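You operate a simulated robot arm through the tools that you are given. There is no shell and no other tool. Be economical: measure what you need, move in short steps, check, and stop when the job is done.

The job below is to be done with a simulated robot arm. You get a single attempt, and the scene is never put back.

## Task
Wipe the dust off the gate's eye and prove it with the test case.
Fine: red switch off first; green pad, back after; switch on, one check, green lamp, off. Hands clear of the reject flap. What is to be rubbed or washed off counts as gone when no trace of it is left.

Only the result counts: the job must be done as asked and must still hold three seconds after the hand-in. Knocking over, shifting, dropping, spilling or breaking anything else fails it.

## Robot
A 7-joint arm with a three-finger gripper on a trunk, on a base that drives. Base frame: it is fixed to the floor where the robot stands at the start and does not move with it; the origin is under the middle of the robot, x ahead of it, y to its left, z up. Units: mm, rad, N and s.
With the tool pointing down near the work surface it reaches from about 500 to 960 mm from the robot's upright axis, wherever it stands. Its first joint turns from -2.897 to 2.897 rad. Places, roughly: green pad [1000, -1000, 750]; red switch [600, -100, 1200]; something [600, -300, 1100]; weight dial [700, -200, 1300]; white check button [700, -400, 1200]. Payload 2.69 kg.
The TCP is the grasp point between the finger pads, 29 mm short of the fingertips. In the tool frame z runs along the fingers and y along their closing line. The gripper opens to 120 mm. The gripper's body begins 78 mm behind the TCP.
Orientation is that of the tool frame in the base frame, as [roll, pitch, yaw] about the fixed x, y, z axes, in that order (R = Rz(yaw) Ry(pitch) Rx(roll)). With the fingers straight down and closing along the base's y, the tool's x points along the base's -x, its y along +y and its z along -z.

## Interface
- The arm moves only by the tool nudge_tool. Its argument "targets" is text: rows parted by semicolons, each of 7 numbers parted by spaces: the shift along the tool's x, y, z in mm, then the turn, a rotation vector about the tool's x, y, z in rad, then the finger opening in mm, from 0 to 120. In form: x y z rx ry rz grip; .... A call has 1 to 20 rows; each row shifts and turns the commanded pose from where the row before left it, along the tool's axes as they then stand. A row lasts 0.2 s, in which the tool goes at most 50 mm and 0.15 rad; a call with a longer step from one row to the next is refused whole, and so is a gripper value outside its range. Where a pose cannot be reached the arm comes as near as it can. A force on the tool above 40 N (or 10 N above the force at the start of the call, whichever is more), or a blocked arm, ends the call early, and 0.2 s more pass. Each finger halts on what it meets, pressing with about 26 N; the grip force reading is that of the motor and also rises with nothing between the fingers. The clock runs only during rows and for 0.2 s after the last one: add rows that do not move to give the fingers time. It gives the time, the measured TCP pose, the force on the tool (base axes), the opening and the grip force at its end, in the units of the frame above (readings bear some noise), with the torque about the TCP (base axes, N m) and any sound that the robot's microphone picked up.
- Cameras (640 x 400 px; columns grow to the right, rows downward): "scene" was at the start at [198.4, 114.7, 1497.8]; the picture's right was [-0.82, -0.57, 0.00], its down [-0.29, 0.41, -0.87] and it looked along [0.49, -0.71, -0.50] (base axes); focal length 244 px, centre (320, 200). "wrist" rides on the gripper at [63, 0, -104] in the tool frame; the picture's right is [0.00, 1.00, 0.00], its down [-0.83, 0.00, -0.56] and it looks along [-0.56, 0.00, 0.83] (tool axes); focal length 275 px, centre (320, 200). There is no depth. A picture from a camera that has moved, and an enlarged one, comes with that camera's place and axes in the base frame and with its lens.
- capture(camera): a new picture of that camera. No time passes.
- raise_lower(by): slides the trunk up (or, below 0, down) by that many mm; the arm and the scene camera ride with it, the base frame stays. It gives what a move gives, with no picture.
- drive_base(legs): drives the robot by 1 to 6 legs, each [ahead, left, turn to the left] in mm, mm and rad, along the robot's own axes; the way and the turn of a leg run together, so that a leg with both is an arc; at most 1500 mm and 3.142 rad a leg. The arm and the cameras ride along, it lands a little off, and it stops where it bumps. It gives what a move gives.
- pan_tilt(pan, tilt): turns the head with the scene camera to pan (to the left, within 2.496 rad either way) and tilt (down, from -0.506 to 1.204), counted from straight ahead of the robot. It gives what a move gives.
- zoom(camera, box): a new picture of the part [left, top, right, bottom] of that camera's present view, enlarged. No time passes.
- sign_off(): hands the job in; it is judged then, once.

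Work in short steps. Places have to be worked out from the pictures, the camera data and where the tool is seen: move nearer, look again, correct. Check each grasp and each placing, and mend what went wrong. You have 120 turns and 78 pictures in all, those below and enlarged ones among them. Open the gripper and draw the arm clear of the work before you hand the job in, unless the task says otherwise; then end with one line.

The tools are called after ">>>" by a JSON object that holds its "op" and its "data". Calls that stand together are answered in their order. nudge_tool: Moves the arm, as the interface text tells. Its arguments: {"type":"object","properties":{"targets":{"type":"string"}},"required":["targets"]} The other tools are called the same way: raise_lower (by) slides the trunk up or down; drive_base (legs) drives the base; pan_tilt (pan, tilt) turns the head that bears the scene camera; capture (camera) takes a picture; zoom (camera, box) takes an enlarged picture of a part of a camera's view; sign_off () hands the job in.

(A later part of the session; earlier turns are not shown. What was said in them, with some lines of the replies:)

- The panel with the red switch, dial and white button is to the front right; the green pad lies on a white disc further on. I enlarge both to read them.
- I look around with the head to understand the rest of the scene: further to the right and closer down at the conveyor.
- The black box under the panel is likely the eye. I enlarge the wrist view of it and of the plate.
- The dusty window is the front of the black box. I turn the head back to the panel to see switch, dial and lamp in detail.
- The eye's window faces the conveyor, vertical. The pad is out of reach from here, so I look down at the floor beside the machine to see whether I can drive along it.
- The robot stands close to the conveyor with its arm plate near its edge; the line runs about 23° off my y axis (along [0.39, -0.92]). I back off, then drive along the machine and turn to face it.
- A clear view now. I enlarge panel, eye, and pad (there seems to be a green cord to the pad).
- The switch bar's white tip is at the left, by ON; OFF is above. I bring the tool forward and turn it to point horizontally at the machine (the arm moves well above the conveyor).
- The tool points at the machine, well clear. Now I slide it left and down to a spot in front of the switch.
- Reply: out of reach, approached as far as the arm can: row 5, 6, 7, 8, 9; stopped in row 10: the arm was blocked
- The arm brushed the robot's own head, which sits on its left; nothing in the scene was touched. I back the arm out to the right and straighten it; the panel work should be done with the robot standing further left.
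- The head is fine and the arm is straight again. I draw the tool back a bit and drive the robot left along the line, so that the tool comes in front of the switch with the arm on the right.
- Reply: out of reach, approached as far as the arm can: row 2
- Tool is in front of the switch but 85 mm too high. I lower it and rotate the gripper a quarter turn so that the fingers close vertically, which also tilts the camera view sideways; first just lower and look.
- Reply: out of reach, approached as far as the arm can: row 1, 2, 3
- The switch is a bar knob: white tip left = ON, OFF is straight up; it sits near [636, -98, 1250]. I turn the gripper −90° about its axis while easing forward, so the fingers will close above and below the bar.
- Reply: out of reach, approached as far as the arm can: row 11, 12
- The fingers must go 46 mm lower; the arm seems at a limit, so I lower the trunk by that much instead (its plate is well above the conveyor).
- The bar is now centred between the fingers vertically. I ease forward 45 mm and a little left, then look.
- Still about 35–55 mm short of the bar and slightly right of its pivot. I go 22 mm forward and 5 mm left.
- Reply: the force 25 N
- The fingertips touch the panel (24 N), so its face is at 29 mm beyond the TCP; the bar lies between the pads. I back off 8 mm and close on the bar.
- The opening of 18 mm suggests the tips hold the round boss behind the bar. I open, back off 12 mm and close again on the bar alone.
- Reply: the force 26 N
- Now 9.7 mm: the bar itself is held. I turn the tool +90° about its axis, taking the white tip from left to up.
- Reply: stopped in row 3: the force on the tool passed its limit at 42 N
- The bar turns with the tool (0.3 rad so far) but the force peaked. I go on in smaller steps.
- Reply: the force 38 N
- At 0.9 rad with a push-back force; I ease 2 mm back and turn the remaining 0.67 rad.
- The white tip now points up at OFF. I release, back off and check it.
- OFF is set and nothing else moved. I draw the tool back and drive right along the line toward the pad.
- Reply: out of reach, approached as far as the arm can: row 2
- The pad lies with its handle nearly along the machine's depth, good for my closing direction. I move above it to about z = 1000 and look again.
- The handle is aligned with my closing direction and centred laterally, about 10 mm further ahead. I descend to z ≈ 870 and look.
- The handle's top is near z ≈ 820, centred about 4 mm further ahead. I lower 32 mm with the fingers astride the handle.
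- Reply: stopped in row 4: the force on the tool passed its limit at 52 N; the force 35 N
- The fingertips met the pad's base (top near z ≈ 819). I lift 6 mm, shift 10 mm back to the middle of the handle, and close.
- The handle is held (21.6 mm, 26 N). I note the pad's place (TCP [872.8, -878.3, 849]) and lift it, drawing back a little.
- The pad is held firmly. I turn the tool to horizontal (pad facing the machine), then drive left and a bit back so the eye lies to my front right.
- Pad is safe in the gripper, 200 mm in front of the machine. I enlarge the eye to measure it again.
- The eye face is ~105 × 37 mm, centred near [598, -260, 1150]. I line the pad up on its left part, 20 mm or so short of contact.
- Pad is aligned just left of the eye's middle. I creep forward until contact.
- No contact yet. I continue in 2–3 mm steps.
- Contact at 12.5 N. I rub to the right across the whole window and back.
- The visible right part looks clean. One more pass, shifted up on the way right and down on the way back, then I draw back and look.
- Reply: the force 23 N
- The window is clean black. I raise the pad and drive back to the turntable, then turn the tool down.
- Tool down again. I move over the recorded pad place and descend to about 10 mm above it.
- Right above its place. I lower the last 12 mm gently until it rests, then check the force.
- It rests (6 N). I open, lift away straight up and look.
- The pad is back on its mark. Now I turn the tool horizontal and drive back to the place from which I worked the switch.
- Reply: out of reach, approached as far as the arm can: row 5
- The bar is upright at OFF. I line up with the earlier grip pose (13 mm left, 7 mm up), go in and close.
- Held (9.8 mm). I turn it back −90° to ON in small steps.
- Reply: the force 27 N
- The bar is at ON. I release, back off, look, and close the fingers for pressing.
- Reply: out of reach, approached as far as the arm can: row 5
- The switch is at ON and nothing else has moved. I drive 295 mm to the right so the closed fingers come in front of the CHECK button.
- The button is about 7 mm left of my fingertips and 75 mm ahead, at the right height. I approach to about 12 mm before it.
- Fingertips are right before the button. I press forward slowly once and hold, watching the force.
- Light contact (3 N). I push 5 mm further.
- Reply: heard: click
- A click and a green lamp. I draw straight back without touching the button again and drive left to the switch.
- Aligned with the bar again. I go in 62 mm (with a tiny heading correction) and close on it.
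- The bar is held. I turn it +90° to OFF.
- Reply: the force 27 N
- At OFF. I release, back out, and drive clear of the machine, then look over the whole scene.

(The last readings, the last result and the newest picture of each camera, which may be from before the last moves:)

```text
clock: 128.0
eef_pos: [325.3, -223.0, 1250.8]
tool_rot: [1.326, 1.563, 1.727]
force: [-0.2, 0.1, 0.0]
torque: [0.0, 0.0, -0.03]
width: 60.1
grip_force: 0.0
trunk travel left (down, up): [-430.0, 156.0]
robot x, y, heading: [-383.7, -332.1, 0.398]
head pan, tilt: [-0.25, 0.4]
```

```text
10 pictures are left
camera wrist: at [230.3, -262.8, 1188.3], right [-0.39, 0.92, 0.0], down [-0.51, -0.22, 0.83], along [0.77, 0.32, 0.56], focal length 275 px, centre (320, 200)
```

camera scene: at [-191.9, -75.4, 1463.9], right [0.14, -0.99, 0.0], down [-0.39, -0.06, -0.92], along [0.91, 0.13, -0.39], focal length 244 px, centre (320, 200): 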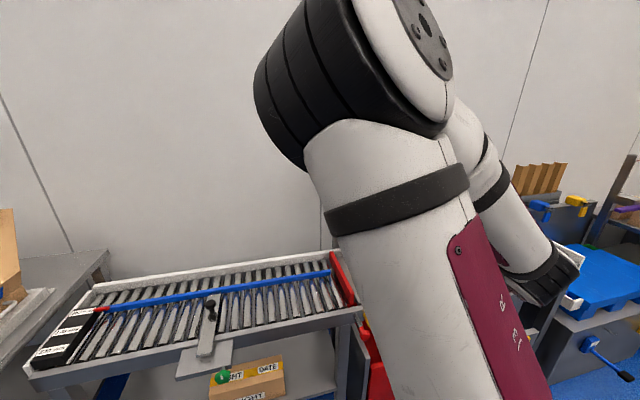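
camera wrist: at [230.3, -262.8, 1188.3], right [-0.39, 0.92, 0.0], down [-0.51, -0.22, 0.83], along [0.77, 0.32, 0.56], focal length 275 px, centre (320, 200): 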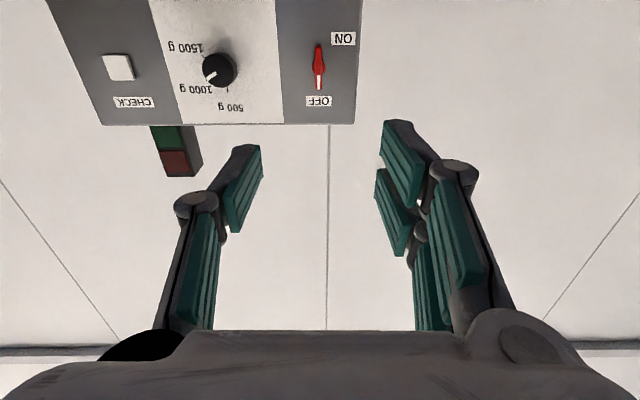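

The switch is off, the eye is clean, the pad is back, and the arm is open and clear; I hand the job in.

>>> {"op": "sign_off", "data": {}}

```text
The job is handed in.
```

The job is done and handed in: I turned the red switch off, wiped the eye until no dust showed, put the green pad back on its mark, then switched on, ran one check with the FULL case that got the green lamp, and switched off again.
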